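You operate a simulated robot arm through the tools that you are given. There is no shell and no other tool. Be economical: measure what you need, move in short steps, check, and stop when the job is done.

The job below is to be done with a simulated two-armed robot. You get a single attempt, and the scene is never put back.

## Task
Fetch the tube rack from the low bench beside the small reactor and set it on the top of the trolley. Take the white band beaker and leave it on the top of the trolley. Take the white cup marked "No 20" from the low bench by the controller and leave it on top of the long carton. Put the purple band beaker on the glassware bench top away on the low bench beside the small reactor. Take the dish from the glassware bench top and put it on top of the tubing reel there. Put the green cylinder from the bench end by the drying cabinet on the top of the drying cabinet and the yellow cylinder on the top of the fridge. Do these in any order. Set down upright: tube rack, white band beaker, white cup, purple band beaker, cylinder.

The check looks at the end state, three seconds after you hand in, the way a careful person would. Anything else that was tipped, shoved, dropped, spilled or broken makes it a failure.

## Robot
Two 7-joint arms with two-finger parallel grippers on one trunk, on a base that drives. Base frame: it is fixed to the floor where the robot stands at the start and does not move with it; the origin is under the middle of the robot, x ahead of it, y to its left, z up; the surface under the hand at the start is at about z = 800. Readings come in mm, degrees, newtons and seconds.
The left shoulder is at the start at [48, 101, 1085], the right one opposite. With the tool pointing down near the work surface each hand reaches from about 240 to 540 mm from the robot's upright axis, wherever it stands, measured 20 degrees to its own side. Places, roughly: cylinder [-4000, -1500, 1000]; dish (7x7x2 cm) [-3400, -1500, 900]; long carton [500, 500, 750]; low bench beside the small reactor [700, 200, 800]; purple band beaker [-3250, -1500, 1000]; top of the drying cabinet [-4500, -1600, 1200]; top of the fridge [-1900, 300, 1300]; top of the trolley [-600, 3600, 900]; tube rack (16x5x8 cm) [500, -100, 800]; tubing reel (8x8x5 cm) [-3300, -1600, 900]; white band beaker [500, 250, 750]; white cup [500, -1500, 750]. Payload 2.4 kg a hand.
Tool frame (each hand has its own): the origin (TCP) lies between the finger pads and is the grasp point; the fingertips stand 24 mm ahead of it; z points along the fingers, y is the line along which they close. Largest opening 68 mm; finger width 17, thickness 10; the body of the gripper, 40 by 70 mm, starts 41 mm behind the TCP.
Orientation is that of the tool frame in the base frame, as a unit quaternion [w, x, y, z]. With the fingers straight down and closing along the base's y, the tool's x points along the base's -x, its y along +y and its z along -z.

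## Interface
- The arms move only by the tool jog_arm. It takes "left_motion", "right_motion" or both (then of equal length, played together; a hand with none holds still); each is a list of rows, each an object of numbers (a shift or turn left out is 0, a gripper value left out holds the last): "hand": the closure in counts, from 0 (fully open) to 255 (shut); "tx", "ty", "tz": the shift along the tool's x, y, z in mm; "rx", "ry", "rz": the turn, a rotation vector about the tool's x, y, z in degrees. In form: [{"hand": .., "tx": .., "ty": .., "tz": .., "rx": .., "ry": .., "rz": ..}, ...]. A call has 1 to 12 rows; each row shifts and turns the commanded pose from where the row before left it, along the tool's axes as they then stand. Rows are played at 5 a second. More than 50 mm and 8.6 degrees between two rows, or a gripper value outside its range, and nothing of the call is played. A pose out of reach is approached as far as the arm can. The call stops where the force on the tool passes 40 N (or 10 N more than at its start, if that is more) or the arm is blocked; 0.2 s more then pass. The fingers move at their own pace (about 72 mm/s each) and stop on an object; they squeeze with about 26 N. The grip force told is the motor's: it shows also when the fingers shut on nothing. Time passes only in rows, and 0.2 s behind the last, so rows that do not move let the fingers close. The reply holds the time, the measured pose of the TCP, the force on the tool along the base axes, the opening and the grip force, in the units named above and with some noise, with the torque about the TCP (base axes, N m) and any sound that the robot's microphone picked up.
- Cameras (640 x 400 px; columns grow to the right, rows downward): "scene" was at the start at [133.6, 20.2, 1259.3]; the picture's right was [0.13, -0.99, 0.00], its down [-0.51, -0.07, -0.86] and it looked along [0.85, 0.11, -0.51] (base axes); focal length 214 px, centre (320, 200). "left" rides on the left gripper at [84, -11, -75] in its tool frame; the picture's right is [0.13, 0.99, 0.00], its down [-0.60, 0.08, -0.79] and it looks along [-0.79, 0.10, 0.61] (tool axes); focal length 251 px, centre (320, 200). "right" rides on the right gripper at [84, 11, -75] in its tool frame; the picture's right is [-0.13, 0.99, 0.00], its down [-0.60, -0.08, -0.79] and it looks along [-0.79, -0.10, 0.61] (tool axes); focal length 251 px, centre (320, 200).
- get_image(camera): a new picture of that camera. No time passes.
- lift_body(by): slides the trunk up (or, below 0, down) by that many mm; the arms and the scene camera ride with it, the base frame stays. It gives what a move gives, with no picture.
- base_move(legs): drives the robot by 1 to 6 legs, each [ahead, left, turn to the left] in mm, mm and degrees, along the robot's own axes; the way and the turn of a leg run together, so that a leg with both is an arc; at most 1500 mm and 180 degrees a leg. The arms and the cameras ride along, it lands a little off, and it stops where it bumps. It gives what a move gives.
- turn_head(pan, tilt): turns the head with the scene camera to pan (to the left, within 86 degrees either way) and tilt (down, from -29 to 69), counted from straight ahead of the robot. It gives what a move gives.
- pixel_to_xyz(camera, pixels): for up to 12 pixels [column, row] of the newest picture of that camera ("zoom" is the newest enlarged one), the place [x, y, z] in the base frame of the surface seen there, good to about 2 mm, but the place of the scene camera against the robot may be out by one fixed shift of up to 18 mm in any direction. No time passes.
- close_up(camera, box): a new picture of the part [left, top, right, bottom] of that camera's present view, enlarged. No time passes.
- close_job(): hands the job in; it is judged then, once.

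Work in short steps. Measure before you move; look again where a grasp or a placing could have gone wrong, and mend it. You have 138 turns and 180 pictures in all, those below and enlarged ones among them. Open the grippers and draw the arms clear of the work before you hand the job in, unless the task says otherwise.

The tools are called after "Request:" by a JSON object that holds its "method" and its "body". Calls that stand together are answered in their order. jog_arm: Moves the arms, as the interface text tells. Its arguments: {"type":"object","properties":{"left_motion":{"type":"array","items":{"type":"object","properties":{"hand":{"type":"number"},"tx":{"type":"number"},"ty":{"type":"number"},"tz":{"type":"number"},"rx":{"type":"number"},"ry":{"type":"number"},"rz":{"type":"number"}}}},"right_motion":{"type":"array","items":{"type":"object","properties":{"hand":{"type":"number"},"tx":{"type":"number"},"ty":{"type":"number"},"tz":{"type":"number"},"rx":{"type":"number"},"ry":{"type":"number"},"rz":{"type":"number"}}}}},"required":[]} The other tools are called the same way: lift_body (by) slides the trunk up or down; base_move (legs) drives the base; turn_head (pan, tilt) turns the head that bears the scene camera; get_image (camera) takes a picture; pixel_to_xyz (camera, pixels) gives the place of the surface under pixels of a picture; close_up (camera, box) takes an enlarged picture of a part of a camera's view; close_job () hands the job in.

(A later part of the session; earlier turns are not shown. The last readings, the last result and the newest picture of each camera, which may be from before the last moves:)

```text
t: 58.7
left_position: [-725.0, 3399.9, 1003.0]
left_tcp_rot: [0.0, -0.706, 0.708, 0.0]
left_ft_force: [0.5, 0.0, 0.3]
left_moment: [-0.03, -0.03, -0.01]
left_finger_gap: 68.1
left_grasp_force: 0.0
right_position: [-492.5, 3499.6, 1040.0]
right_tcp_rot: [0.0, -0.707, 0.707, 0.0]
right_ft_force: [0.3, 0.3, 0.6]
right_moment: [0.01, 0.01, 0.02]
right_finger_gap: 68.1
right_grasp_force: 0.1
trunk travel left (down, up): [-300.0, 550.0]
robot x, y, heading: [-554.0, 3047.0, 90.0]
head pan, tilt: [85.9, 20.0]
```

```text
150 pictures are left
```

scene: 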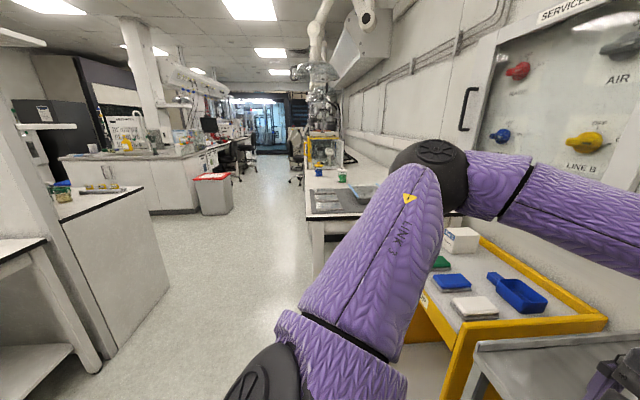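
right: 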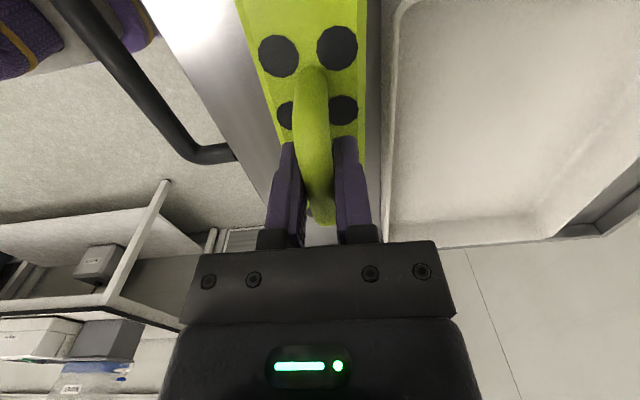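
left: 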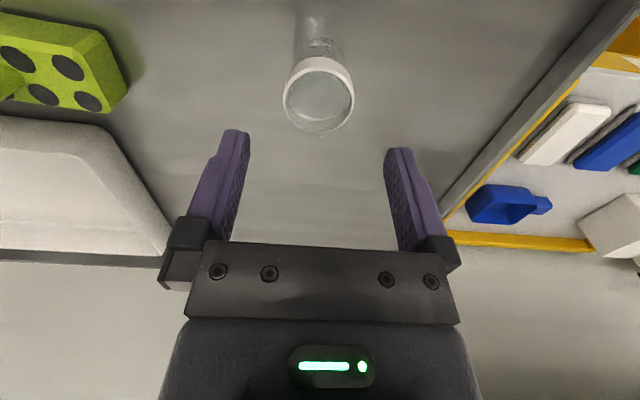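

The leg was slightly too long. I repeat with shorter legs, reversing to y≈150.

Request:
{"method": "base_move", "body": {"legs": [[-1450, -80, 0], [-1450, -70, 0]]}}

Request:
{"method": "get_image", "body": {"camera": "scene"}}

Request:
{"method": "turn_head", "body": {"pan": -86, "tilt": 25}}

Request:
{"method": "get_image", "body": {"camera": "scene"}}

```text
t: 72.6
left_position: [-570.3, 529.6, 1002.0]
left_tcp_rot: [0.0, 0.711, -0.703, 0.0]
left_ft_force: [-0.2, -0.6, -1.0]
left_moment: [0.02, 0.0, -0.01]
left_finger_gap: 68.3
left_grasp_force: 0.0
right_position: [-340.7, 632.4, 1039.8]
right_tcp_rot: [0.0, 0.711, -0.703, 0.001]
right_ft_force: [0.0, 0.0, 0.6]
right_moment: [-0.03, 0.0, 0.0]
right_finger_gap: 68.2
right_grasp_force: 0.1
trunk travel left (down, up): [-300.0, 550.0]
robot x, y, heading: [-395.8, 177.6, 90.7]
head pan, tilt: [85.9, 20.0]
```

```text
149 pictures are left
```

scene: 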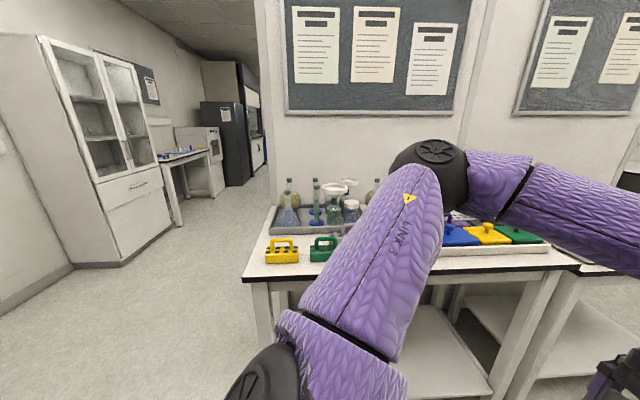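

```text
t: 75.2
left_position: [-570.6, 529.7, 1001.8]
left_tcp_rot: [0.0, 0.712, -0.703, 0.001]
left_ft_force: [0.1, -0.4, 0.1]
left_moment: [0.01, -0.03, 0.01]
left_finger_gap: 68.0
left_grasp_force: 0.0
right_position: [-340.5, 633.5, 1039.1]
right_tcp_rot: [0.0, 0.711, -0.703, 0.0]
right_ft_force: [1.2, 0.4, 0.0]
right_moment: [-0.01, -0.01, -0.03]
right_finger_gap: 67.8
right_grasp_force: 0.1
trunk travel left (down, up): [-300.0, 550.0]
robot x, y, heading: [-395.1, 176.5, 90.7]
head pan, tilt: [-85.9, 25.0]
```

```text
148 pictures are left
```

scene: 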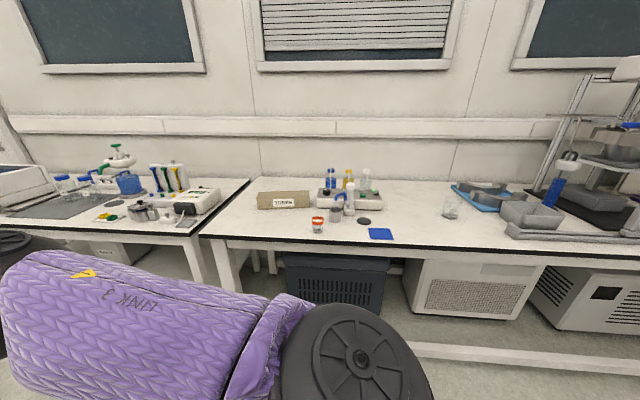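

Clear floor behind. I reverse on to y≈-1270 and turn right to face the bench where the cup stands.

Request:
{"method": "base_move", "body": {"legs": [[-1450, -60, 0], [0, 0, -90.7]]}}

Request:
{"method": "turn_head", "body": {"pan": -5, "tilt": 30}}

Request:
{"method": "get_image", "body": {"camera": "scene"}}

```text
t: 86.4
left_position: [51.9, -1127.7, 1003.8]
left_tcp_rot: [0.0, -0.012, 1.0, 0.0]
left_ft_force: [-0.7, -0.5, 0.1]
left_moment: [0.0, 0.02, -0.01]
left_finger_gap: 67.9
left_grasp_force: 0.0
right_position: [156.8, -1355.7, 1039.4]
right_tcp_rot: [0.0, -0.013, 1.0, 0.0]
right_ft_force: [0.4, 0.3, 0.7]
right_moment: [0.03, 0.0, 0.02]
right_finger_gap: 68.2
right_grasp_force: 0.1
trunk travel left (down, up): [-300.0, 550.0]
robot x, y, heading: [-301.8, -1309.1, 1.1]
head pan, tilt: [-85.9, 25.0]
```

```text
t: 87.9
left_position: [50.7, -1127.5, 1003.0]
left_tcp_rot: [0.0, -0.012, 1.0, 0.0]
left_ft_force: [-0.2, -0.4, 0.6]
left_moment: [-0.02, -0.02, 0.01]
left_finger_gap: 68.1
left_grasp_force: 0.0
right_position: [157.4, -1355.9, 1040.2]
right_tcp_rot: [0.0, -0.012, 1.0, 0.0]
right_ft_force: [-0.5, 0.4, 0.3]
right_moment: [0.01, 0.03, -0.03]
right_finger_gap: 67.9
right_grasp_force: 0.1
trunk travel left (down, up): [-300.0, 550.0]
robot x, y, heading: [-300.4, -1311.5, 1.3]
head pan, tilt: [-5.0, 30.0]
```

```text
147 pictures are left
```

scene: 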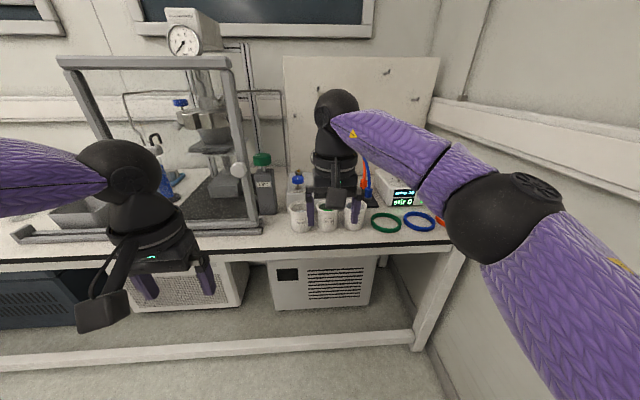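

Three white cups stand at (300,215), (327,218), (355,212). I enlarge and measure.

Request:
{"method": "close_up", "body": {"camera": "scene", "box": [270, 165, 430, 265]}}

Request:
{"method": "pixel_to_xyz", "body": {"camera": "scene", "pixels": [[300, 225], [327, 227], [355, 225], [240, 215], [260, 215], [385, 222], [235, 65], [275, 253]]}}

Request:
{"method": "get_image", "body": {"camera": "right"}}

```text
4.00 times, centred on (350, 215) of scene
```

zoom: 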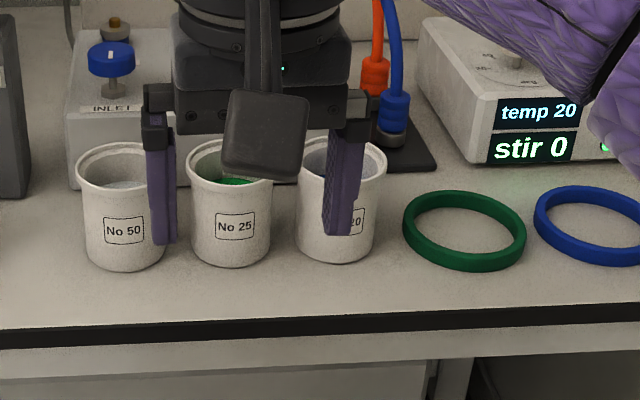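

```text
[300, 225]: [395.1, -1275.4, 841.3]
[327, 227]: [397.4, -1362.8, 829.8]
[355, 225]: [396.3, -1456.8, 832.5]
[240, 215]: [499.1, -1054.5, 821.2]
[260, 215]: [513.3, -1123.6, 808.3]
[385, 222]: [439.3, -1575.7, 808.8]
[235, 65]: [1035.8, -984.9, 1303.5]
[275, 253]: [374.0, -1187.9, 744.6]
```

```text
145 pictures are left
```

right: 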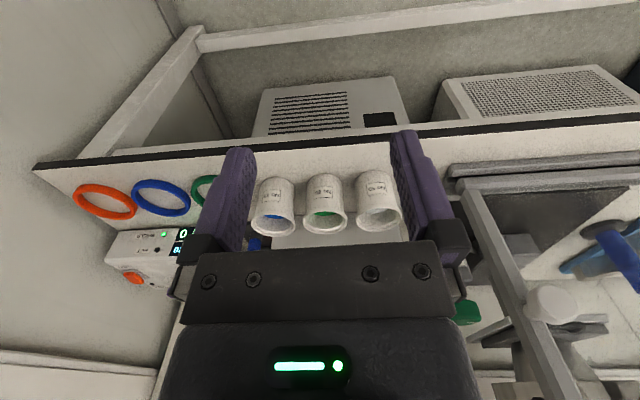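

"…20" is the rightmost cup, at about y=-1457, fit for the right hand. I draw the left hand in and drive 260 mm nearer the bench.

Request:
{"method": "jog_arm", "body": {"left_motion": [{"tx": 20}, {"tx": 20}, {"tx": 20}], "right_motion": [{"tx": 20}, {"tx": 20}, {"tx": 20}]}}

Request:
{"method": "base_move", "body": {"legs": [[270, 0, -1.3]]}}

Request:
{"method": "get_image", "body": {"camera": "right"}}

Request:
{"method": "get_image", "body": {"camera": "scene"}}

```text
t: 88.7
left_position: [-9.2, -1129.0, 1002.5]
left_tcp_rot: [0.0, -0.012, 1.0, -0.001]
left_ft_force: [-0.3, 0.8, 0.1]
left_moment: [0.0, 0.01, -0.01]
left_finger_gap: 68.1
left_grasp_force: 0.1
right_position: [97.1, -1358.3, 1040.3]
right_tcp_rot: [0.0, -0.012, 1.0, 0.0]
right_ft_force: [-0.1, 0.2, -0.9]
right_moment: [0.02, -0.01, -0.01]
right_finger_gap: 68.2
right_grasp_force: 0.0
trunk travel left (down, up): [-300.0, 550.0]
robot x, y, heading: [-295.8, -1309.3, 1.5]
head pan, tilt: [-5.0, 30.0]
```

```text
t: 90.6
left_position: [260.6, -1130.6, 1002.2]
left_tcp_rot: [0.0, -0.004, 1.0, 0.001]
left_ft_force: [0.8, -0.2, 1.0]
left_moment: [-0.02, 0.0, 0.01]
left_finger_gap: 68.3
left_grasp_force: 0.1
right_position: [363.6, -1360.9, 1041.0]
right_tcp_rot: [-0.001, -0.004, 1.0, 0.001]
right_ft_force: [-0.4, -0.3, -0.3]
right_moment: [-0.02, 0.0, 0.01]
right_finger_gap: 68.2
right_grasp_force: 0.1
trunk travel left (down, up): [-300.0, 550.0]
robot x, y, heading: [-37.8, -1302.4, 0.4]
head pan, tilt: [-5.0, 30.0]
```

```text
144 pictures are left
```

right: 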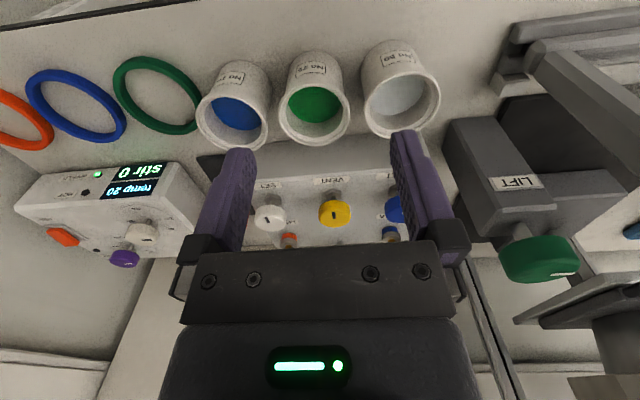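

```text
143 pictures are left
```

scene: 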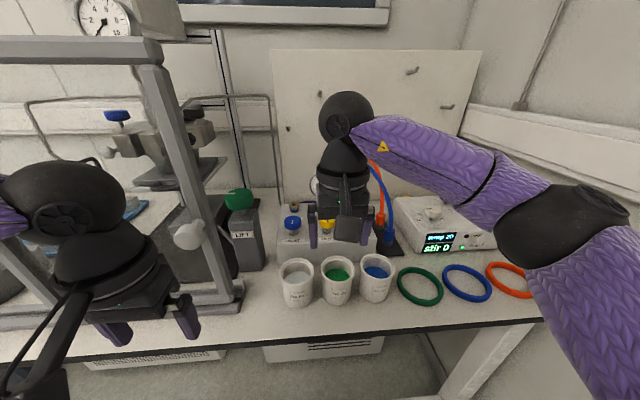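

I verify the label of the blue-filled cup (375,280) and measure its rim from the right camera.

Request:
{"method": "close_up", "body": {"camera": "scene", "box": [270, 245, 430, 345]}}

Request:
{"method": "close_up", "body": {"camera": "right", "box": [170, 30, 370, 155]}}

Request:
{"method": "pixel_to_xyz", "body": {"camera": "zoom", "pixels": [[84, 270], [310, 260], [200, 190], [180, 330], [110, 180], [280, 180], [355, 250], [220, 250], [200, 380], [290, 370], [100, 340], [300, 320]]}}

```text
4.00 times, centred on (350, 295) of scene
```

zoom: 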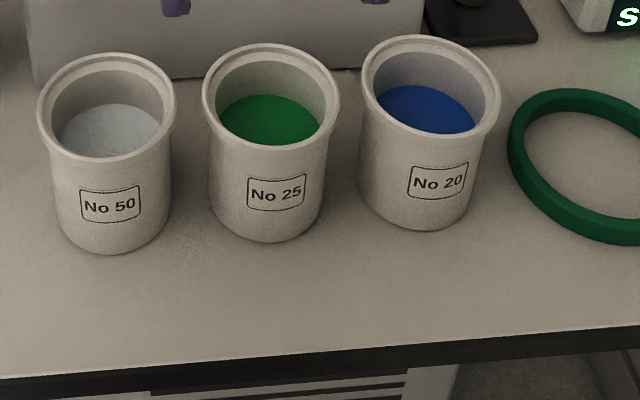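

```text
3.20 times, centred on (270, 92) of right
```

zoom: 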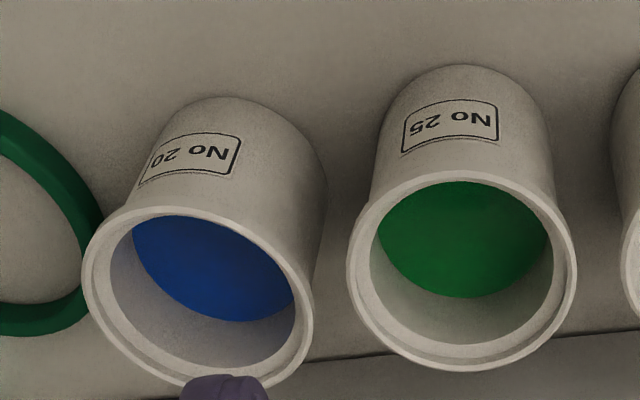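

```text
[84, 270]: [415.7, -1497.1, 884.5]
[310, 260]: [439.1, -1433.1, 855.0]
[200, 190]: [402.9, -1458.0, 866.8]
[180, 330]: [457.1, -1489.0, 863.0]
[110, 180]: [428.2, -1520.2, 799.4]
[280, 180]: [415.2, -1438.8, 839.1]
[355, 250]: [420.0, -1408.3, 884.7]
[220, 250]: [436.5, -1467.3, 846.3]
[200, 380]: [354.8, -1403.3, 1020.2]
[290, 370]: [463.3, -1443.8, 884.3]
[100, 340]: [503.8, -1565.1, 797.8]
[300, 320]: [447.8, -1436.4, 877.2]
```

The No 20 label is confirmed. I take more rim points to get the lip diameter and centre.

Request:
{"method": "pixel_to_xyz", "body": {"camera": "zoom", "pixels": [[92, 265], [110, 230], [150, 211], [200, 216], [250, 240], [290, 280], [306, 320], [302, 350], [150, 363], [120, 335], [350, 270], [572, 270]]}}

Request:
{"method": "pixel_to_xyz", "body": {"camera": "right", "pixels": [[280, 115], [300, 80], [347, 120], [310, 142], [365, 105], [437, 100], [397, 135]]}}

```text
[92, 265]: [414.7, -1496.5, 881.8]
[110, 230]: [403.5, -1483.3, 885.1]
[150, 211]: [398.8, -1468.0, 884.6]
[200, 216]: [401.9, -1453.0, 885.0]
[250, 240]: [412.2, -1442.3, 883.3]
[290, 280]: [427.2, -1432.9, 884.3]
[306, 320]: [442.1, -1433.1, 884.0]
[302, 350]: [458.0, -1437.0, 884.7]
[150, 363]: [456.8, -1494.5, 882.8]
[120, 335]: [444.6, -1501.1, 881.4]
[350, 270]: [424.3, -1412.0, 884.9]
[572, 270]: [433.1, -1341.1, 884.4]
```

```text
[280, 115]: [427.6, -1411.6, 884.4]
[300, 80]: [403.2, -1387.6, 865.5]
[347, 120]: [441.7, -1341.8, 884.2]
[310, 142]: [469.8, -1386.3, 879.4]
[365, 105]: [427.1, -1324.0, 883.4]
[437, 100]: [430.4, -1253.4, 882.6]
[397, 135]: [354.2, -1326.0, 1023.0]
```

Lip diameter is about 70 mm, wider than the hand opens, so I'll pinch the rim wall on the -y side. I check how close the frame post is to the left hand before shifting the base.

Request:
{"method": "pixel_to_xyz", "body": {"camera": "scene", "pixels": [[232, 290], [185, 200], [100, 50], [160, 60], [120, 310], [238, 300], [150, 100]]}}

Request:
{"method": "jog_arm", "body": {"left_motion": [{"tx": 20, "tz": -20}, {"tx": 20, "tz": -20}, {"tx": 10, "tz": -20}]}}

```text
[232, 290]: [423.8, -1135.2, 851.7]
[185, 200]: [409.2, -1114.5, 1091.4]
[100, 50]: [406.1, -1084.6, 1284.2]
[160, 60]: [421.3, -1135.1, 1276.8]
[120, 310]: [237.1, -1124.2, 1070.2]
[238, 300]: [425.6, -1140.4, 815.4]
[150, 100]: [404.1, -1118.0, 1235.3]
```

```text
t: 91.4
left_position: [210.0, -1132.1, 1062.8]
left_tcp_rot: [0.0, -0.004, 1.0, 0.0]
left_ft_force: [-0.5, 1.0, -0.2]
left_moment: [-0.02, 0.01, 0.0]
left_finger_gap: 68.0
left_grasp_force: 0.1
right_position: [363.1, -1360.7, 1041.2]
right_tcp_rot: [0.0, -0.003, 1.0, 0.0]
right_ft_force: [0.9, -0.2, -0.2]
right_moment: [-0.01, -0.02, -0.01]
right_finger_gap: 67.6
right_grasp_force: 0.0
trunk travel left (down, up): [-300.0, 550.0]
robot x, y, heading: [-30.9, -1302.3, 0.4]
head pan, tilt: [-5.0, 30.0]
```

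Frame front is x≥404, well ahead of the left hand. I shift the base 35 ahead and 38 right and recheck the cup.

Request:
{"method": "base_move", "body": {"legs": [[35, -38, -0.4]]}}

Request:
{"method": "jog_arm", "body": {"right_motion": [{"ty": -30}, {"ty": -30}, {"ty": -20}, {}]}}

Request:
{"method": "close_up", "body": {"camera": "right", "box": [230, 30, 430, 155]}}

```text
t: 92.3
left_position: [246.6, -1170.8, 1061.9]
left_tcp_rot: [0.0, 0.0, 1.0, 0.0]
left_ft_force: [0.3, -0.1, 0.0]
left_moment: [-0.02, 0.01, -0.02]
left_finger_gap: 67.8
left_grasp_force: 0.0
right_position: [397.9, -1402.2, 1040.9]
right_tcp_rot: [-0.001, 0.0, 1.0, 0.001]
right_ft_force: [-0.7, -0.3, 0.2]
right_moment: [-0.02, -0.02, -0.01]
right_finger_gap: 67.8
right_grasp_force: 0.0
trunk travel left (down, up): [-300.0, 550.0]
robot x, y, heading: [2.0, -1343.5, 0.1]
head pan, tilt: [-5.0, 30.0]
```

```text
t: 93.3
left_position: [246.5, -1172.2, 1063.2]
left_tcp_rot: [-0.001, 0.0, 1.0, 0.0]
left_ft_force: [-0.6, 0.1, -0.7]
left_moment: [0.01, 0.01, 0.0]
left_finger_gap: 67.9
left_grasp_force: 0.1
right_position: [397.6, -1481.6, 1041.2]
right_tcp_rot: [0.0, 0.001, 1.0, 0.0]
right_ft_force: [-0.3, 0.0, 0.5]
right_moment: [-0.02, 0.0, -0.03]
right_finger_gap: 68.2
right_grasp_force: 0.0
trunk travel left (down, up): [-300.0, 550.0]
robot x, y, heading: [3.0, -1339.5, 0.2]
head pan, tilt: [-5.0, 30.0]
```

```text
3.20 times, centred on (330, 92) of right
```

zoom: 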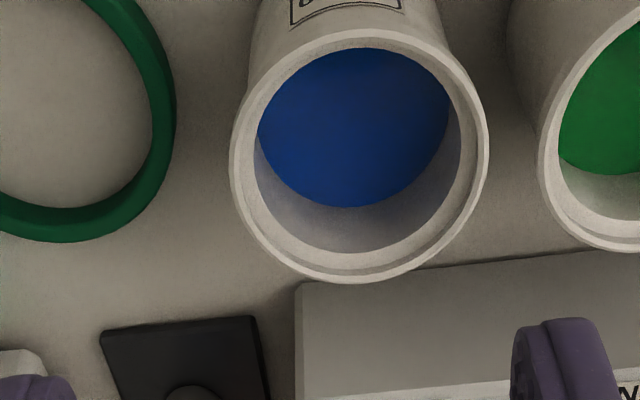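

Clear view of the rim now; I measure outer lip, inner wall and content level.

Request:
{"method": "pixel_to_xyz", "body": {"camera": "zoom", "pixels": [[238, 160], [484, 150], [370, 278], [290, 50], [440, 50], [280, 245], [455, 235], [257, 160], [462, 150], [350, 190], [300, 210], [350, 120]]}}

```text
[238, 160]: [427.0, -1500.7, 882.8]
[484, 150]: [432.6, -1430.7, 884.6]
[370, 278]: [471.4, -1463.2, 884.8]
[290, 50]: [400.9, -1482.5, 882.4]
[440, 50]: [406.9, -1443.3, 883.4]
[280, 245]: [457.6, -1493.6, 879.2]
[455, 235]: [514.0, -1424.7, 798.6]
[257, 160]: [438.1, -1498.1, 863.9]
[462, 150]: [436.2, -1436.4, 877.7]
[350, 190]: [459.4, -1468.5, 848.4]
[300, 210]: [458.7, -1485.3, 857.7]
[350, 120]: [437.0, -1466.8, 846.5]
```

Cup centre (435,-1466), outer radius 35, inner ~30, content at z≈847. I go to (435,-1498.5), lower to z≈888 so the tips stay above the content, and close.

Request:
{"method": "jog_arm", "body": {"right_motion": [{"tx": -20, "ty": -8.5}, {"tx": -17.5, "ty": -8.5}, {"tz": 30}, {"tz": 30}, {"tz": 30}, {"tz": 30}, {"tz": 33}, {}, {"hand": 255}, {}, {}, {}]}}

Request:
{"method": "get_image", "body": {"camera": "right"}}

Request:
{"method": "get_image", "body": {"camera": "scene"}}

```text
t: 96.0
left_position: [247.4, -1171.4, 1062.4]
left_tcp_rot: [0.0, 0.001, 1.0, -0.001]
left_ft_force: [-0.3, 0.3, 0.7]
left_moment: [0.01, 0.02, 0.0]
left_finger_gap: 67.7
left_grasp_force: 0.1
right_position: [435.8, -1496.5, 889.4]
right_tcp_rot: [0.0, 0.0, 1.0, -0.001]
right_ft_force: [-0.2, -1.2, 0.6]
right_moment: [-0.02, 0.01, 0.02]
right_finger_gap: 10.2
right_grasp_force: 25.9
trunk travel left (down, up): [-300.0, 550.0]
robot x, y, heading: [1.6, -1342.5, -0.1]
head pan, tilt: [-5.0, 30.0]
```

```text
139 pictures are left
```

right: 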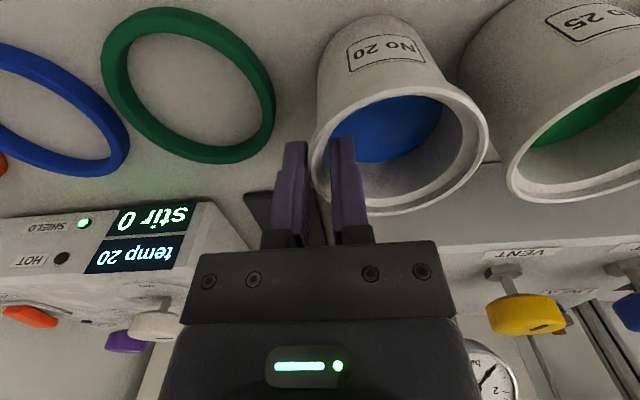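

```text
138 pictures are left
```

scene: 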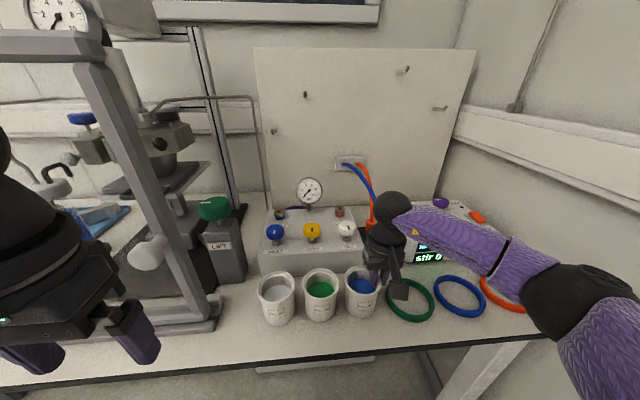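

Rim pinched (gap 10). I lift slowly and check for tilt.

Request:
{"method": "jog_arm", "body": {"right_motion": [{"tz": -8}, {"tz": -12}, {"tz": -20}, {"tz": -25}, {"tz": -25}, {}, {}]}}

Request:
{"method": "get_image", "body": {"camera": "scene"}}

Request:
{"method": "get_image", "body": {"camera": "right"}}

```text
t: 97.5
left_position: [247.0, -1170.1, 1063.1]
left_tcp_rot: [0.0, 0.0, 1.0, 0.0]
left_ft_force: [-0.5, -0.6, 0.1]
left_moment: [-0.02, -0.01, -0.04]
left_finger_gap: 68.0
left_grasp_force: 0.0
right_position: [434.3, -1499.2, 977.8]
right_tcp_rot: [0.0, 0.0, 1.0, 0.0]
right_ft_force: [0.2, -0.5, -2.4]
right_moment: [-0.06, -0.02, -0.01]
right_finger_gap: 10.1
right_grasp_force: 26.1
trunk travel left (down, up): [-300.0, 550.0]
robot x, y, heading: [5.0, -1340.3, 0.1]
head pan, tilt: [-5.0, 30.0]
```

```text
137 pictures are left
```

scene: 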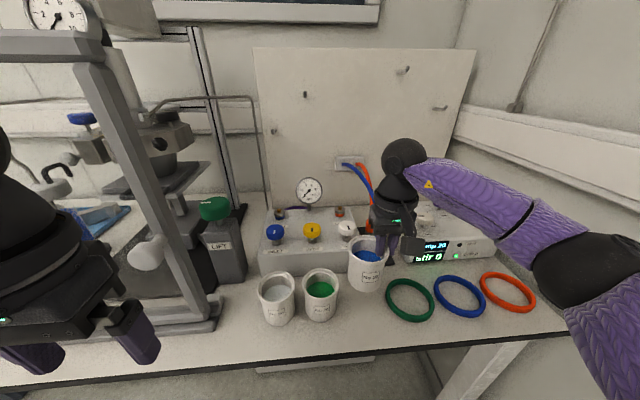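

```text
136 pictures are left
```

right: 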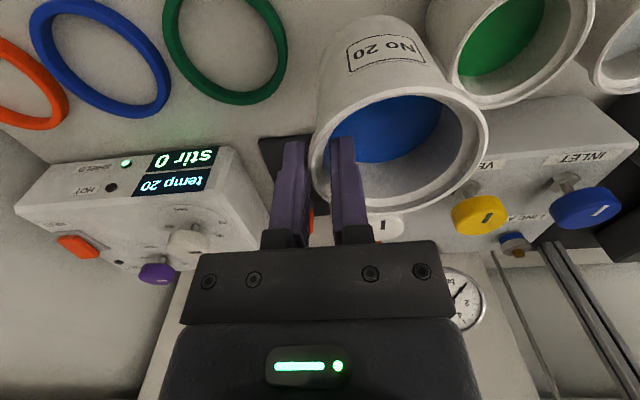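

Cup hangs level. I back off from the bench and strafe left to face the carton.

Request:
{"method": "base_move", "body": {"legs": [[-340, 0, 0], [0, 1400, 0], [0, 490, 0]]}}

Request:
{"method": "turn_head", "body": {"pan": 0, "tilt": 30}}

Request:
{"method": "get_image", "body": {"camera": "scene"}}

```text
t: 109.0
left_position: [-90.6, 745.9, 1063.9]
left_tcp_rot: [0.001, 0.001, 1.0, 0.001]
left_ft_force: [0.8, -0.1, -0.5]
left_moment: [-0.01, -0.03, -0.02]
left_finger_gap: 67.8
left_grasp_force: 0.1
right_position: [96.2, 417.9, 977.4]
right_tcp_rot: [0.0, 0.001, 1.0, 0.0]
right_ft_force: [0.1, -0.3, -3.0]
right_moment: [-0.08, 0.02, 0.0]
right_finger_gap: 10.2
right_grasp_force: 26.2
trunk travel left (down, up): [-300.0, 550.0]
robot x, y, heading: [-335.0, 577.2, 0.1]
head pan, tilt: [-5.0, 30.0]
```

```text
t: 109.6
left_position: [-90.7, 745.5, 1064.3]
left_tcp_rot: [0.0, 0.001, 1.0, -0.001]
left_ft_force: [-0.1, -0.6, -0.1]
left_moment: [-0.02, -0.01, 0.01]
left_finger_gap: 68.2
left_grasp_force: 0.0
right_position: [96.1, 417.5, 976.7]
right_tcp_rot: [-0.001, 0.002, 1.0, 0.0]
right_ft_force: [1.1, 0.0, -1.1]
right_moment: [-0.07, -0.03, -0.02]
right_finger_gap: 10.1
right_grasp_force: 26.2
trunk travel left (down, up): [-300.0, 550.0]
robot x, y, heading: [-338.0, 576.9, -0.0]
head pan, tilt: [0.0, 30.0]
```

```text
135 pictures are left
```

scene: 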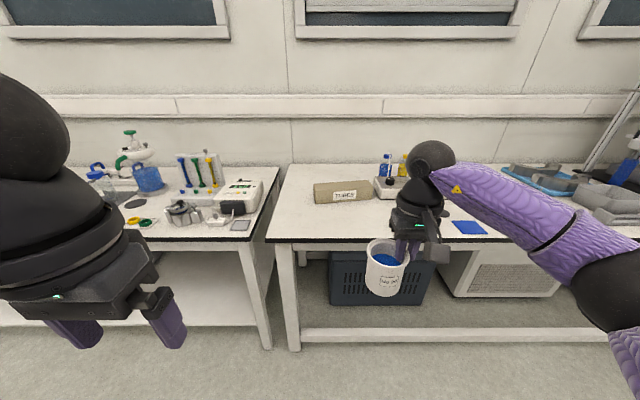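

Carton at (342,192). I measure its top edges and the underside clearance.

Request:
{"method": "pixel_to_xyz", "body": {"camera": "scene", "pixels": [[316, 184], [340, 182], [368, 181], [320, 188], [345, 187], [365, 185], [330, 186], [342, 184], [318, 203], [360, 190], [293, 290], [300, 235]]}}

Request:
{"method": "close_up", "body": {"camera": "scene", "box": [300, 160, 400, 222]}}

```text
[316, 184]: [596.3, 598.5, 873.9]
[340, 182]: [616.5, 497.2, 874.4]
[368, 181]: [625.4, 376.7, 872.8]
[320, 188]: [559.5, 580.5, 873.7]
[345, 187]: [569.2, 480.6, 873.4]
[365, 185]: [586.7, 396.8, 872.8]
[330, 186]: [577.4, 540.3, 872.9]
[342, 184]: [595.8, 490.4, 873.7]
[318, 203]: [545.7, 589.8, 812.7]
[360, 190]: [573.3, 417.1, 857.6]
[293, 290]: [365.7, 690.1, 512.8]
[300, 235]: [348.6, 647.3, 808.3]
```

```text
6.40 times, centred on (350, 191) of scene
```

zoom: 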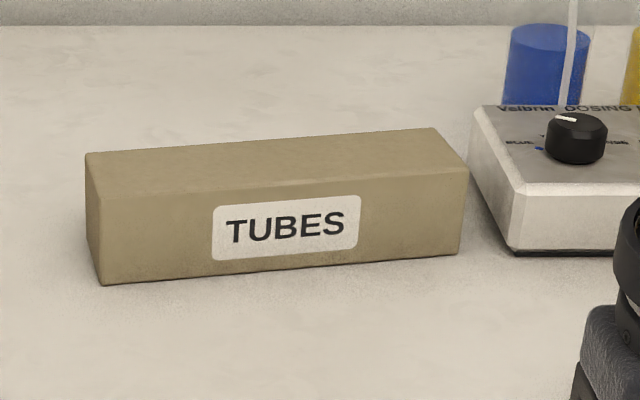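

I take the top's corner and edge points on the enlarged view.

Request:
{"method": "pixel_to_xyz", "body": {"camera": "zoom", "pixels": [[92, 157], [104, 192], [430, 131], [462, 170], [280, 142], [280, 180], [200, 147], [200, 186], [350, 137], [350, 175]]}}

```text
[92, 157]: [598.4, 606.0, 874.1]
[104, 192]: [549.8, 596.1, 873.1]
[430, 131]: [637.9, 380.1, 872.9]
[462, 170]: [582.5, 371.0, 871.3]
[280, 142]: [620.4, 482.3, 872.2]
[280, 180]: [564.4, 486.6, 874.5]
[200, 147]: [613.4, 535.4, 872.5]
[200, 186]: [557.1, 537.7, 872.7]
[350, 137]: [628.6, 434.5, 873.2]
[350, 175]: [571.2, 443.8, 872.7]
```

Carton top centre ≈(592,488), 59 wide, skewed ~10°. I look down at my own base to learn how close I may drive.

Request:
{"method": "turn_head", "body": {"pan": 0, "tilt": 69}}

Request:
{"method": "get_image", "body": {"camera": "scene"}}

Request:
{"method": "pixel_to_xyz", "body": {"camera": "scene", "pixels": [[320, 330], [320, 300], [320, 360], [250, 350], [390, 350], [240, 390], [320, 250], [290, 150], [320, 150]]}}

```text
t: 110.7
left_position: [-90.1, 746.0, 1063.3]
left_tcp_rot: [0.0, 0.001, 1.0, 0.001]
left_ft_force: [0.4, 0.4, 0.3]
left_moment: [0.01, 0.0, -0.02]
left_finger_gap: 68.0
left_grasp_force: 0.1
right_position: [97.1, 416.7, 977.4]
right_tcp_rot: [0.0, 0.0, 1.0, 0.0]
right_ft_force: [-0.6, -0.6, -2.4]
right_moment: [-0.04, 0.05, -0.02]
right_finger_gap: 10.1
right_grasp_force: 26.2
trunk travel left (down, up): [-300.0, 550.0]
robot x, y, heading: [-338.8, 577.5, -0.1]
head pan, tilt: [0.0, 68.8]
```

```text
133 pictures are left
```

scene: 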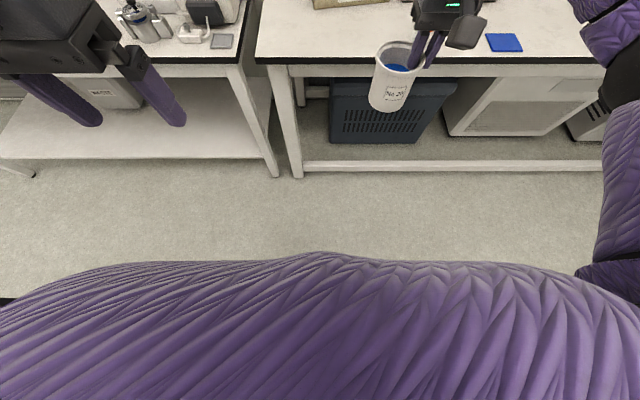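

```text
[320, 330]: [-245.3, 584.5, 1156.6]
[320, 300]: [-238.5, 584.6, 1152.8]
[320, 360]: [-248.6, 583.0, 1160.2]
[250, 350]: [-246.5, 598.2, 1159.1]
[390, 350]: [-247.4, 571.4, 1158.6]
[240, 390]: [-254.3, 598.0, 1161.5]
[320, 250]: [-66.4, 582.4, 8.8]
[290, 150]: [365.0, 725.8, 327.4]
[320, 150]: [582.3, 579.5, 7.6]
```

The base reaches less than ~270 mm ahead, so x≈65 is safe. I raise the trunk 60 for reach and drive in, aiming to put the cup near (581,555) on the carton.

Request:
{"method": "lift_body", "body": {"by": 60}}

Request:
{"method": "base_move", "body": {"legs": [[400, 48, 0]]}}

Request:
{"method": "turn_head", "body": {"pan": 0, "tilt": 42}}

Request:
{"method": "get_image", "body": {"camera": "scene"}}

Request:
{"method": "get_image", "body": {"camera": "right"}}

```text
t: 111.7
left_position: [-89.5, 744.8, 1123.0]
left_tcp_rot: [0.0, 0.001, 1.0, 0.0]
left_ft_force: [0.5, 0.8, 0.2]
left_moment: [0.0, -0.01, 0.04]
left_finger_gap: 67.9
left_grasp_force: 0.0
right_position: [98.2, 417.6, 1036.7]
right_tcp_rot: [-0.001, 0.001, 1.0, -0.001]
right_ft_force: [0.5, 0.1, -2.0]
right_moment: [-0.07, -0.02, 0.0]
right_finger_gap: 10.4
right_grasp_force: 25.5
trunk travel left (down, up): [-360.0, 490.0]
robot x, y, heading: [-332.5, 578.3, -0.0]
head pan, tilt: [0.0, 68.8]
```

```text
t: 114.2
left_position: [304.6, 790.7, 1122.5]
left_tcp_rot: [0.0, 0.004, 1.0, -0.001]
left_ft_force: [0.5, -0.3, 0.1]
left_moment: [0.01, 0.01, 0.0]
left_finger_gap: 68.1
left_grasp_force: 0.0
right_position: [490.6, 460.5, 1037.7]
right_tcp_rot: [-0.002, 0.003, 1.0, 0.0]
right_ft_force: [0.4, 0.0, -2.4]
right_moment: [-0.05, 0.0, -0.03]
right_finger_gap: 10.2
right_grasp_force: 25.9
trunk travel left (down, up): [-360.0, 490.0]
robot x, y, heading: [60.9, 622.9, -0.6]
head pan, tilt: [0.0, 68.8]
```

```text
t: 115.1
left_position: [304.7, 790.7, 1123.4]
left_tcp_rot: [-0.001, 0.003, 1.0, 0.001]
left_ft_force: [0.5, -0.1, 0.8]
left_moment: [-0.01, -0.02, 0.0]
left_finger_gap: 68.1
left_grasp_force: 0.0
right_position: [489.3, 460.4, 1038.7]
right_tcp_rot: [0.0, 0.003, 1.0, 0.0]
right_ft_force: [-1.0, -0.5, -2.7]
right_moment: [-0.06, 0.0, -0.03]
right_finger_gap: 10.1
right_grasp_force: 25.9
trunk travel left (down, up): [-360.0, 490.0]
robot x, y, heading: [57.1, 618.5, -0.6]
head pan, tilt: [0.0, 42.0]
```

```text
132 pictures are left
```

scene: 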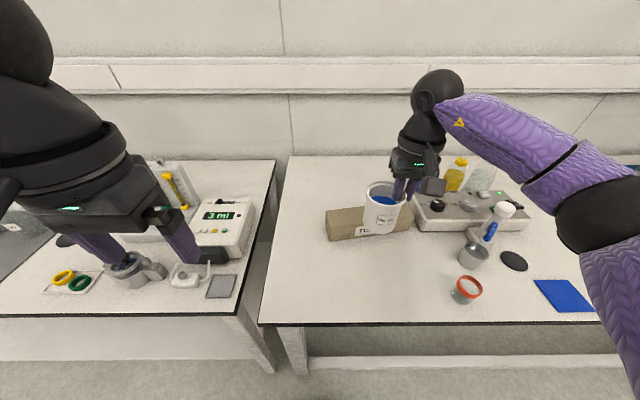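

```text
131 pictures are left
```

right: 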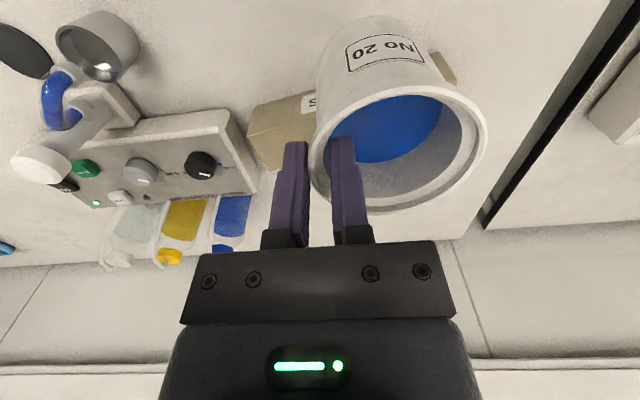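

I measure carton edges seen around the cup in the right camera and in the scene, then move over.

Request:
{"method": "pixel_to_xyz", "body": {"camera": "right", "pixels": [[280, 150], [265, 165], [255, 115], [300, 112], [440, 60], [450, 75], [300, 135]]}}

Request:
{"method": "pixel_to_xyz", "body": {"camera": "scene", "pixels": [[329, 212], [333, 222], [350, 208], [355, 222], [408, 208], [330, 230]]}}

Request:
{"method": "jog_arm", "body": {"right_motion": [{"ty": 20, "tx": -10}, {"ty": 20, "tx": -20}, {"ty": 20, "tx": -20}, {"tx": -20, "ty": 2}, {"tx": -20}, {}]}}

Request:
{"method": "get_image", "body": {"camera": "right"}}

Request:
{"method": "get_image", "body": {"camera": "scene"}}

```text
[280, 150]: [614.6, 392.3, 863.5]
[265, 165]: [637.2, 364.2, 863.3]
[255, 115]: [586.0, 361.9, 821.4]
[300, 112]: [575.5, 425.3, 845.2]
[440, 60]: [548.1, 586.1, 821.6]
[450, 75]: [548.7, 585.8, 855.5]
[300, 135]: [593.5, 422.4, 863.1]
```

```text
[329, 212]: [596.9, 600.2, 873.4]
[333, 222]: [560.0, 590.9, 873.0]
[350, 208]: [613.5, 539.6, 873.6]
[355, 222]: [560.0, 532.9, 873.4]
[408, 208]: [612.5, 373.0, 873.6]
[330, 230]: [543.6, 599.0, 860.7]
```

```text
t: 116.5
left_position: [304.9, 789.8, 1123.1]
left_tcp_rot: [0.0, 0.004, 1.0, 0.0]
left_ft_force: [-0.1, 0.9, 0.7]
left_moment: [0.01, 0.01, 0.0]
left_finger_gap: 68.0
left_grasp_force: 0.0
right_position: [551.5, 521.9, 1037.3]
right_tcp_rot: [0.0, 0.003, 1.0, 0.001]
right_ft_force: [0.7, 0.0, -1.9]
right_moment: [-0.09, 0.03, -0.01]
right_finger_gap: 10.4
right_grasp_force: 25.8
right hand out of reach, approached as far as the arm can: row 4, 5
trunk travel left (down, up): [-360.0, 490.0]
robot x, y, heading: [57.1, 623.0, -0.6]
head pan, tilt: [0.0, 42.0]
```

```text
130 pictures are left
```

right: 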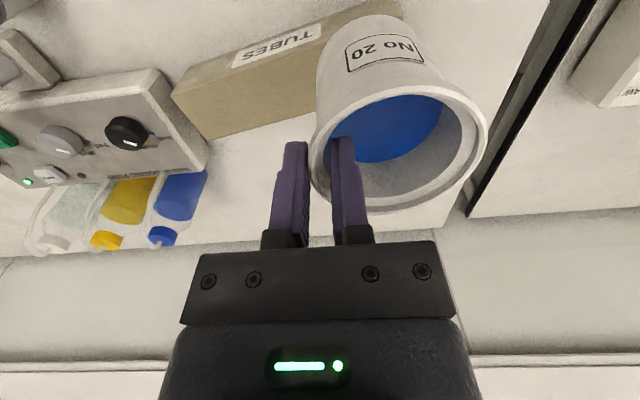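

```text
129 pictures are left
```

scene: 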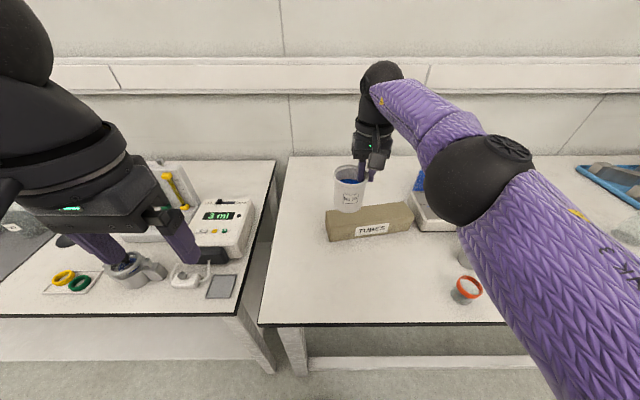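

Reach ends at x≈551 here at this height; the carton centre line at y=555 is x≈584. I go lower (bottom stays ~20 mm above the carton) and try further forward.

Request:
{"method": "jog_arm", "body": {"right_motion": [{"tz": 20}, {"tz": 20}, {"tz": 20}, {"tx": -10}, {"tx": -10}, {"tx": -10}, {"tx": -5}, {}]}}

```text
t: 118.3
left_position: [304.5, 791.0, 1122.6]
left_tcp_rot: [-0.001, 0.004, 1.0, 0.0]
left_ft_force: [0.6, 0.2, 0.9]
left_moment: [0.0, 0.05, -0.03]
left_finger_gap: 67.8
left_grasp_force: 0.0
right_position: [555.4, 513.1, 976.4]
right_tcp_rot: [0.0, 0.003, 1.0, 0.0]
right_ft_force: [-0.9, -0.2, -1.7]
right_moment: [-0.08, 0.01, -0.03]
right_finger_gap: 10.1
right_grasp_force: 26.1
right hand out of reach, approached as far as the arm can: row 4, 5, 6, 7
trunk travel left (down, up): [-360.0, 490.0]
robot x, y, heading: [55.9, 624.1, -0.5]
head pan, tilt: [0.0, 42.0]
```

Still ~28 mm short. The sight line shows the base front below ~245–270 mm, so a 28 mm nudge forward remains clear of the bench leg; I do it.

Request:
{"method": "base_move", "body": {"legs": [[28, 0, 0]]}}

Request:
{"method": "jog_arm", "body": {"right_motion": [{"ty": 9}, {}]}}

Request:
{"method": "get_image", "body": {"camera": "right"}}

Request:
{"method": "close_up", "body": {"camera": "scene", "box": [280, 120, 440, 250]}}

```text
t: 119.1
left_position: [334.4, 789.9, 1123.2]
left_tcp_rot: [0.0, 0.003, 1.0, 0.0]
left_ft_force: [0.9, 0.3, 0.0]
left_moment: [-0.02, 0.01, -0.02]
left_finger_gap: 68.1
left_grasp_force: 0.1
right_position: [585.1, 514.1, 975.2]
right_tcp_rot: [0.0, 0.002, 1.0, 0.0]
right_ft_force: [-0.1, 1.3, -2.3]
right_moment: [-0.08, -0.03, -0.04]
right_finger_gap: 10.1
right_grasp_force: 26.5
trunk travel left (down, up): [-360.0, 490.0]
robot x, y, heading: [88.9, 622.1, -0.5]
head pan, tilt: [0.0, 42.0]
```

```text
t: 119.7
left_position: [332.4, 790.9, 1122.7]
left_tcp_rot: [0.0, 0.003, 1.0, 0.0]
left_ft_force: [-0.5, -1.2, -0.1]
left_moment: [-0.03, 0.02, 0.02]
left_finger_gap: 68.1
left_grasp_force: 0.1
right_position: [582.2, 522.6, 975.9]
right_tcp_rot: [-0.001, 0.004, 1.0, 0.0]
right_ft_force: [-0.9, 0.1, -1.8]
right_moment: [-0.05, -0.02, -0.01]
right_finger_gap: 10.3
right_grasp_force: 25.6
trunk travel left (down, up): [-360.0, 490.0]
robot x, y, heading: [82.1, 624.0, -0.2]
head pan, tilt: [0.0, 42.0]
```

```text
128 pictures are left
```

right: 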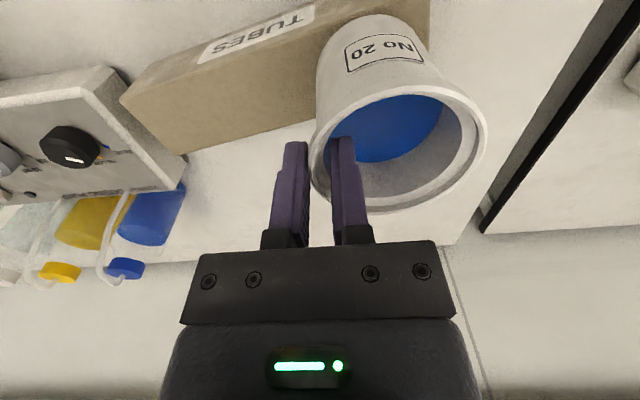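

```text
3.08 times, centred on (360, 185) of scene
```

zoom: 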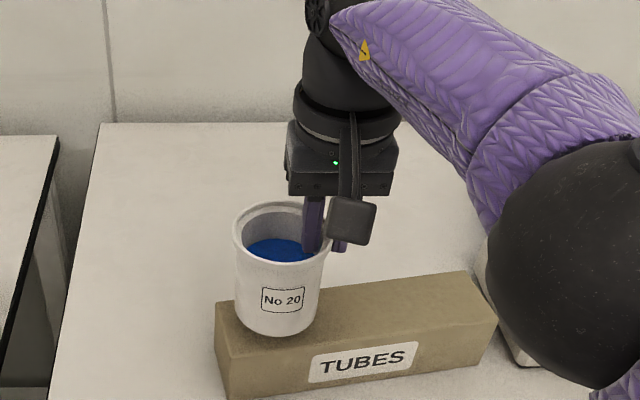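

I verify the carton's edges next to the cup from the right camera before lowering.

Request:
{"method": "pixel_to_xyz", "body": {"camera": "right", "pixels": [[427, 30], [310, 115], [250, 130], [190, 150], [300, 35], [200, 70], [340, 20]]}}

Request:
{"method": "pixel_to_xyz", "body": {"camera": "zoom", "pixels": [[222, 305], [230, 345], [330, 335], [330, 295], [400, 320], [400, 285], [236, 345]]}}

```text
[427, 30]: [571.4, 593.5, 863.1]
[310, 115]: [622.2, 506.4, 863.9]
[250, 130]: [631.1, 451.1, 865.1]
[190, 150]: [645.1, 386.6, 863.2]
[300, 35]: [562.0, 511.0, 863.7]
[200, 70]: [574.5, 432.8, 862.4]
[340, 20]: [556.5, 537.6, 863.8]
```

```text
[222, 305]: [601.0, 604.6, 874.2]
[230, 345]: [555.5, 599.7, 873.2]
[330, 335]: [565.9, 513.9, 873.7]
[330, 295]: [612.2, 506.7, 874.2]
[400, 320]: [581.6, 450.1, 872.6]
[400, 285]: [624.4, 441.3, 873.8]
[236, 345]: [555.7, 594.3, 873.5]
```

Carton centre line at the cup is x≈584.5; the cup is at ~583. I lower 21 mm to near contact.

Request:
{"method": "jog_arm", "body": {"right_motion": [{"tz": 8, "tx": -1.5}, {"tz": 8}, {"tz": 5}, {}]}}

Request:
{"method": "close_up", "body": {"camera": "scene", "box": [280, 120, 440, 250]}}

```text
t: 120.7
left_position: [331.8, 789.7, 1123.3]
left_tcp_rot: [0.0, 0.003, 1.0, -0.001]
left_ft_force: [0.6, 0.6, -0.8]
left_moment: [0.0, -0.02, -0.01]
left_finger_gap: 68.0
left_grasp_force: 0.1
right_position: [582.7, 521.3, 955.8]
right_tcp_rot: [-0.001, 0.003, 1.0, 0.0]
right_ft_force: [0.0, -0.8, 1.7]
right_moment: [0.07, -0.04, -0.01]
right_finger_gap: 10.3
right_grasp_force: 26.2
right hand out of reach, approached as far as the arm can: row 1
trunk travel left (down, up): [-360.0, 490.0]
robot x, y, heading: [86.8, 624.9, -0.6]
head pan, tilt: [0.0, 42.0]
```

```text
3.08 times, centred on (360, 185) of scene
```

zoom: 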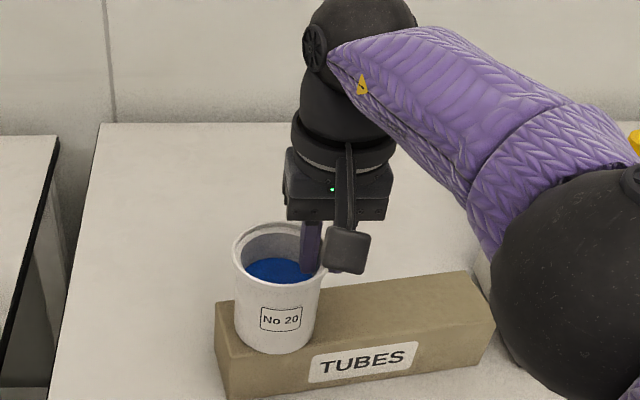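

Contact shows (load gone from -2 to +1.7 N). I open part way and rise straight up.

Request:
{"method": "jog_arm", "body": {"right_motion": [{"hand": 130}, {}, {}, {"tz": -15}, {"tz": -25}, {"tz": -30}, {"tz": -30}, {}]}}

Request:
{"method": "get_image", "body": {"camera": "scene"}}

Request:
{"method": "get_image", "body": {"camera": "right"}}

```text
t: 122.5
left_position: [332.3, 790.1, 1123.6]
left_tcp_rot: [-0.001, 0.002, 1.0, 0.0]
left_ft_force: [-0.2, -0.1, 0.1]
left_moment: [0.01, -0.03, 0.0]
left_finger_gap: 67.8
left_grasp_force: 0.1
right_position: [579.6, 520.4, 1047.0]
right_tcp_rot: [0.001, 0.002, 1.0, 0.0]
right_ft_force: [-0.7, 0.2, 0.7]
right_moment: [0.01, 0.01, 0.01]
right_finger_gap: 33.5
right_grasp_force: 0.2
right hand out of reach, approached as far as the arm can: row 7
trunk travel left (down, up): [-360.0, 490.0]
robot x, y, heading: [83.7, 620.6, -0.1]
head pan, tilt: [0.0, 42.0]
```

```text
125 pictures are left
```

scene: 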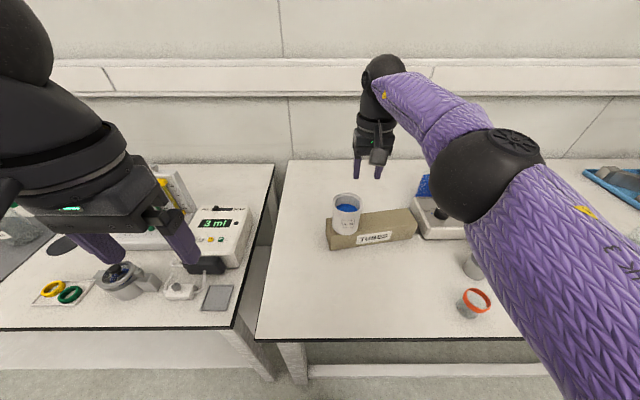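

```text
124 pictures are left
```

right: 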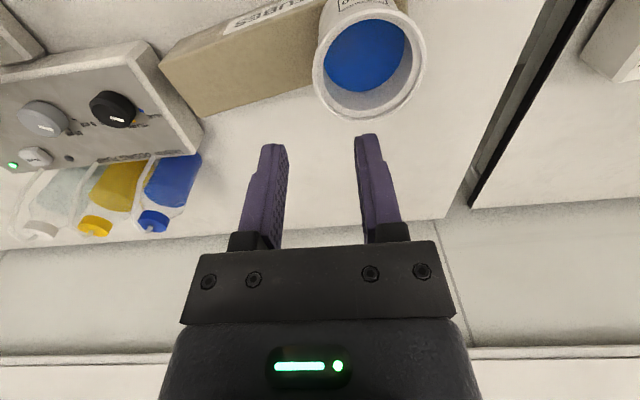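

Cup stands level on the carton. I retract the right hand, back off, strafe to y≈-700 and turn around to look west.

Request:
{"method": "jog_arm", "body": {"left_motion": [{"tz": -5}, {}, {}, {}, {}], "right_motion": [{"tx": 40, "hand": 0}, {"tx": 40}, {"tx": 40}, {"tx": 40}, {"tx": 20}]}}

Request:
{"method": "base_move", "body": {"legs": [[-440, 0, 0], [0, -1320, 0], [0, 0, -180]]}}

Request:
{"method": "turn_head", "body": {"pan": 0, "tilt": 15}}

Request:
{"method": "get_image", "body": {"camera": "scene"}}

```text
t: 123.7
left_position: [332.0, 790.9, 1127.2]
left_tcp_rot: [0.0, 0.002, 1.0, 0.001]
left_ft_force: [0.8, -0.2, -0.9]
left_moment: [0.01, -0.02, -0.01]
left_finger_gap: 68.1
left_grasp_force: 0.0
right_position: [396.9, 523.7, 1045.0]
right_tcp_rot: [-0.001, 0.004, 1.0, 0.0]
right_ft_force: [1.2, -1.1, 0.0]
right_moment: [0.0, -0.02, -0.02]
right_finger_gap: 67.9
right_grasp_force: 0.0
trunk travel left (down, up): [-360.0, 490.0]
robot x, y, heading: [84.7, 622.3, -0.4]
head pan, tilt: [0.0, 42.0]
```

```text
t: 139.9
left_position: [-596.8, -831.7, 1127.6]
left_tcp_rot: [0.0, 1.0, -0.013, 0.0]
left_ft_force: [0.0, 0.2, 0.1]
left_moment: [-0.01, 0.0, -0.02]
left_finger_gap: 67.9
left_grasp_force: 0.0
right_position: [-658.2, -563.6, 1045.4]
right_tcp_rot: [0.0, 1.0, -0.012, 0.0]
right_ft_force: [0.8, -0.2, -0.8]
right_moment: [-0.01, -0.02, -0.03]
right_finger_gap: 67.8
right_grasp_force: 0.0
trunk travel left (down, up): [-360.0, 490.0]
robot x, y, heading: [-348.6, -669.8, 178.7]
head pan, tilt: [0.0, 42.0]
```

```text
t: 140.8
left_position: [-596.7, -834.1, 1127.5]
left_tcp_rot: [0.001, 1.0, -0.012, 0.0]
left_ft_force: [-0.1, 0.0, -0.4]
left_moment: [-0.02, -0.03, 0.02]
left_finger_gap: 67.9
left_grasp_force: 0.0
right_position: [-659.0, -564.0, 1045.4]
right_tcp_rot: [0.0, 1.0, -0.012, 0.0]
right_ft_force: [0.2, 0.7, 0.1]
right_moment: [0.0, 0.02, -0.01]
right_finger_gap: 68.1
right_grasp_force: 0.0
trunk travel left (down, up): [-360.0, 490.0]
robot x, y, heading: [-350.6, -669.9, 178.6]
head pan, tilt: [0.0, 15.0]
```

```text
123 pictures are left
```

scene: 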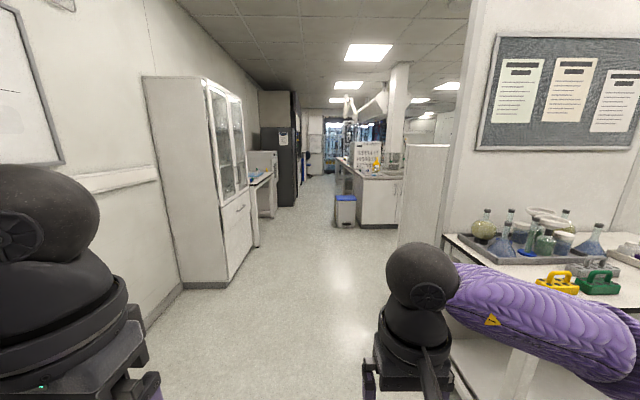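

West corridor: glass cabinet left at (200,180), glassware bench (262,180) with drying cabinet (265,160) behind, and the fridge likely the white box at (425,150). I measure them.

Request:
{"method": "pixel_to_xyz", "body": {"camera": "scene", "pixels": [[232, 270], [250, 200], [262, 178], [268, 158], [240, 240], [400, 240], [420, 147], [440, 160], [340, 220], [400, 150], [277, 160], [190, 280]]}}

Request:
{"method": "close_up", "body": {"camera": "scene", "box": [230, 120, 460, 260]}}

```text
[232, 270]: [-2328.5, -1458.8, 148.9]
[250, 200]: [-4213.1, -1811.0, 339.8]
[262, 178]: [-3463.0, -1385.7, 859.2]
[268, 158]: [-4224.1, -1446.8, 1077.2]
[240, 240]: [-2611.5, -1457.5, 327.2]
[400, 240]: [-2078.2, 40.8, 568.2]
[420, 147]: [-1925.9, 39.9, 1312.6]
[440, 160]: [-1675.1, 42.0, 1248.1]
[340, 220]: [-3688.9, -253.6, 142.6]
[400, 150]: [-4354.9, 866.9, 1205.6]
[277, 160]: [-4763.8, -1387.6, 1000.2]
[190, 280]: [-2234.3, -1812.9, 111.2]
```

```text
2.78 times, centred on (345, 190) of scene
```

zoom: 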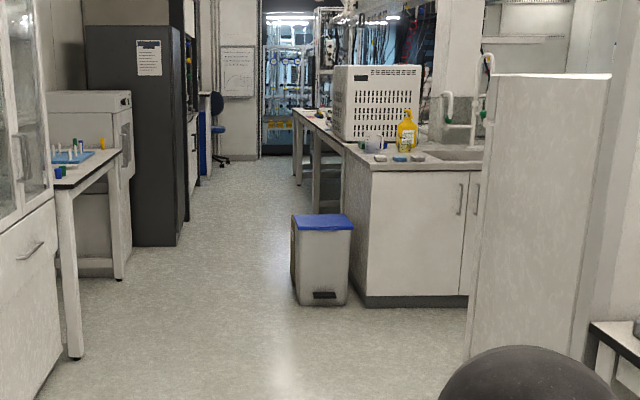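

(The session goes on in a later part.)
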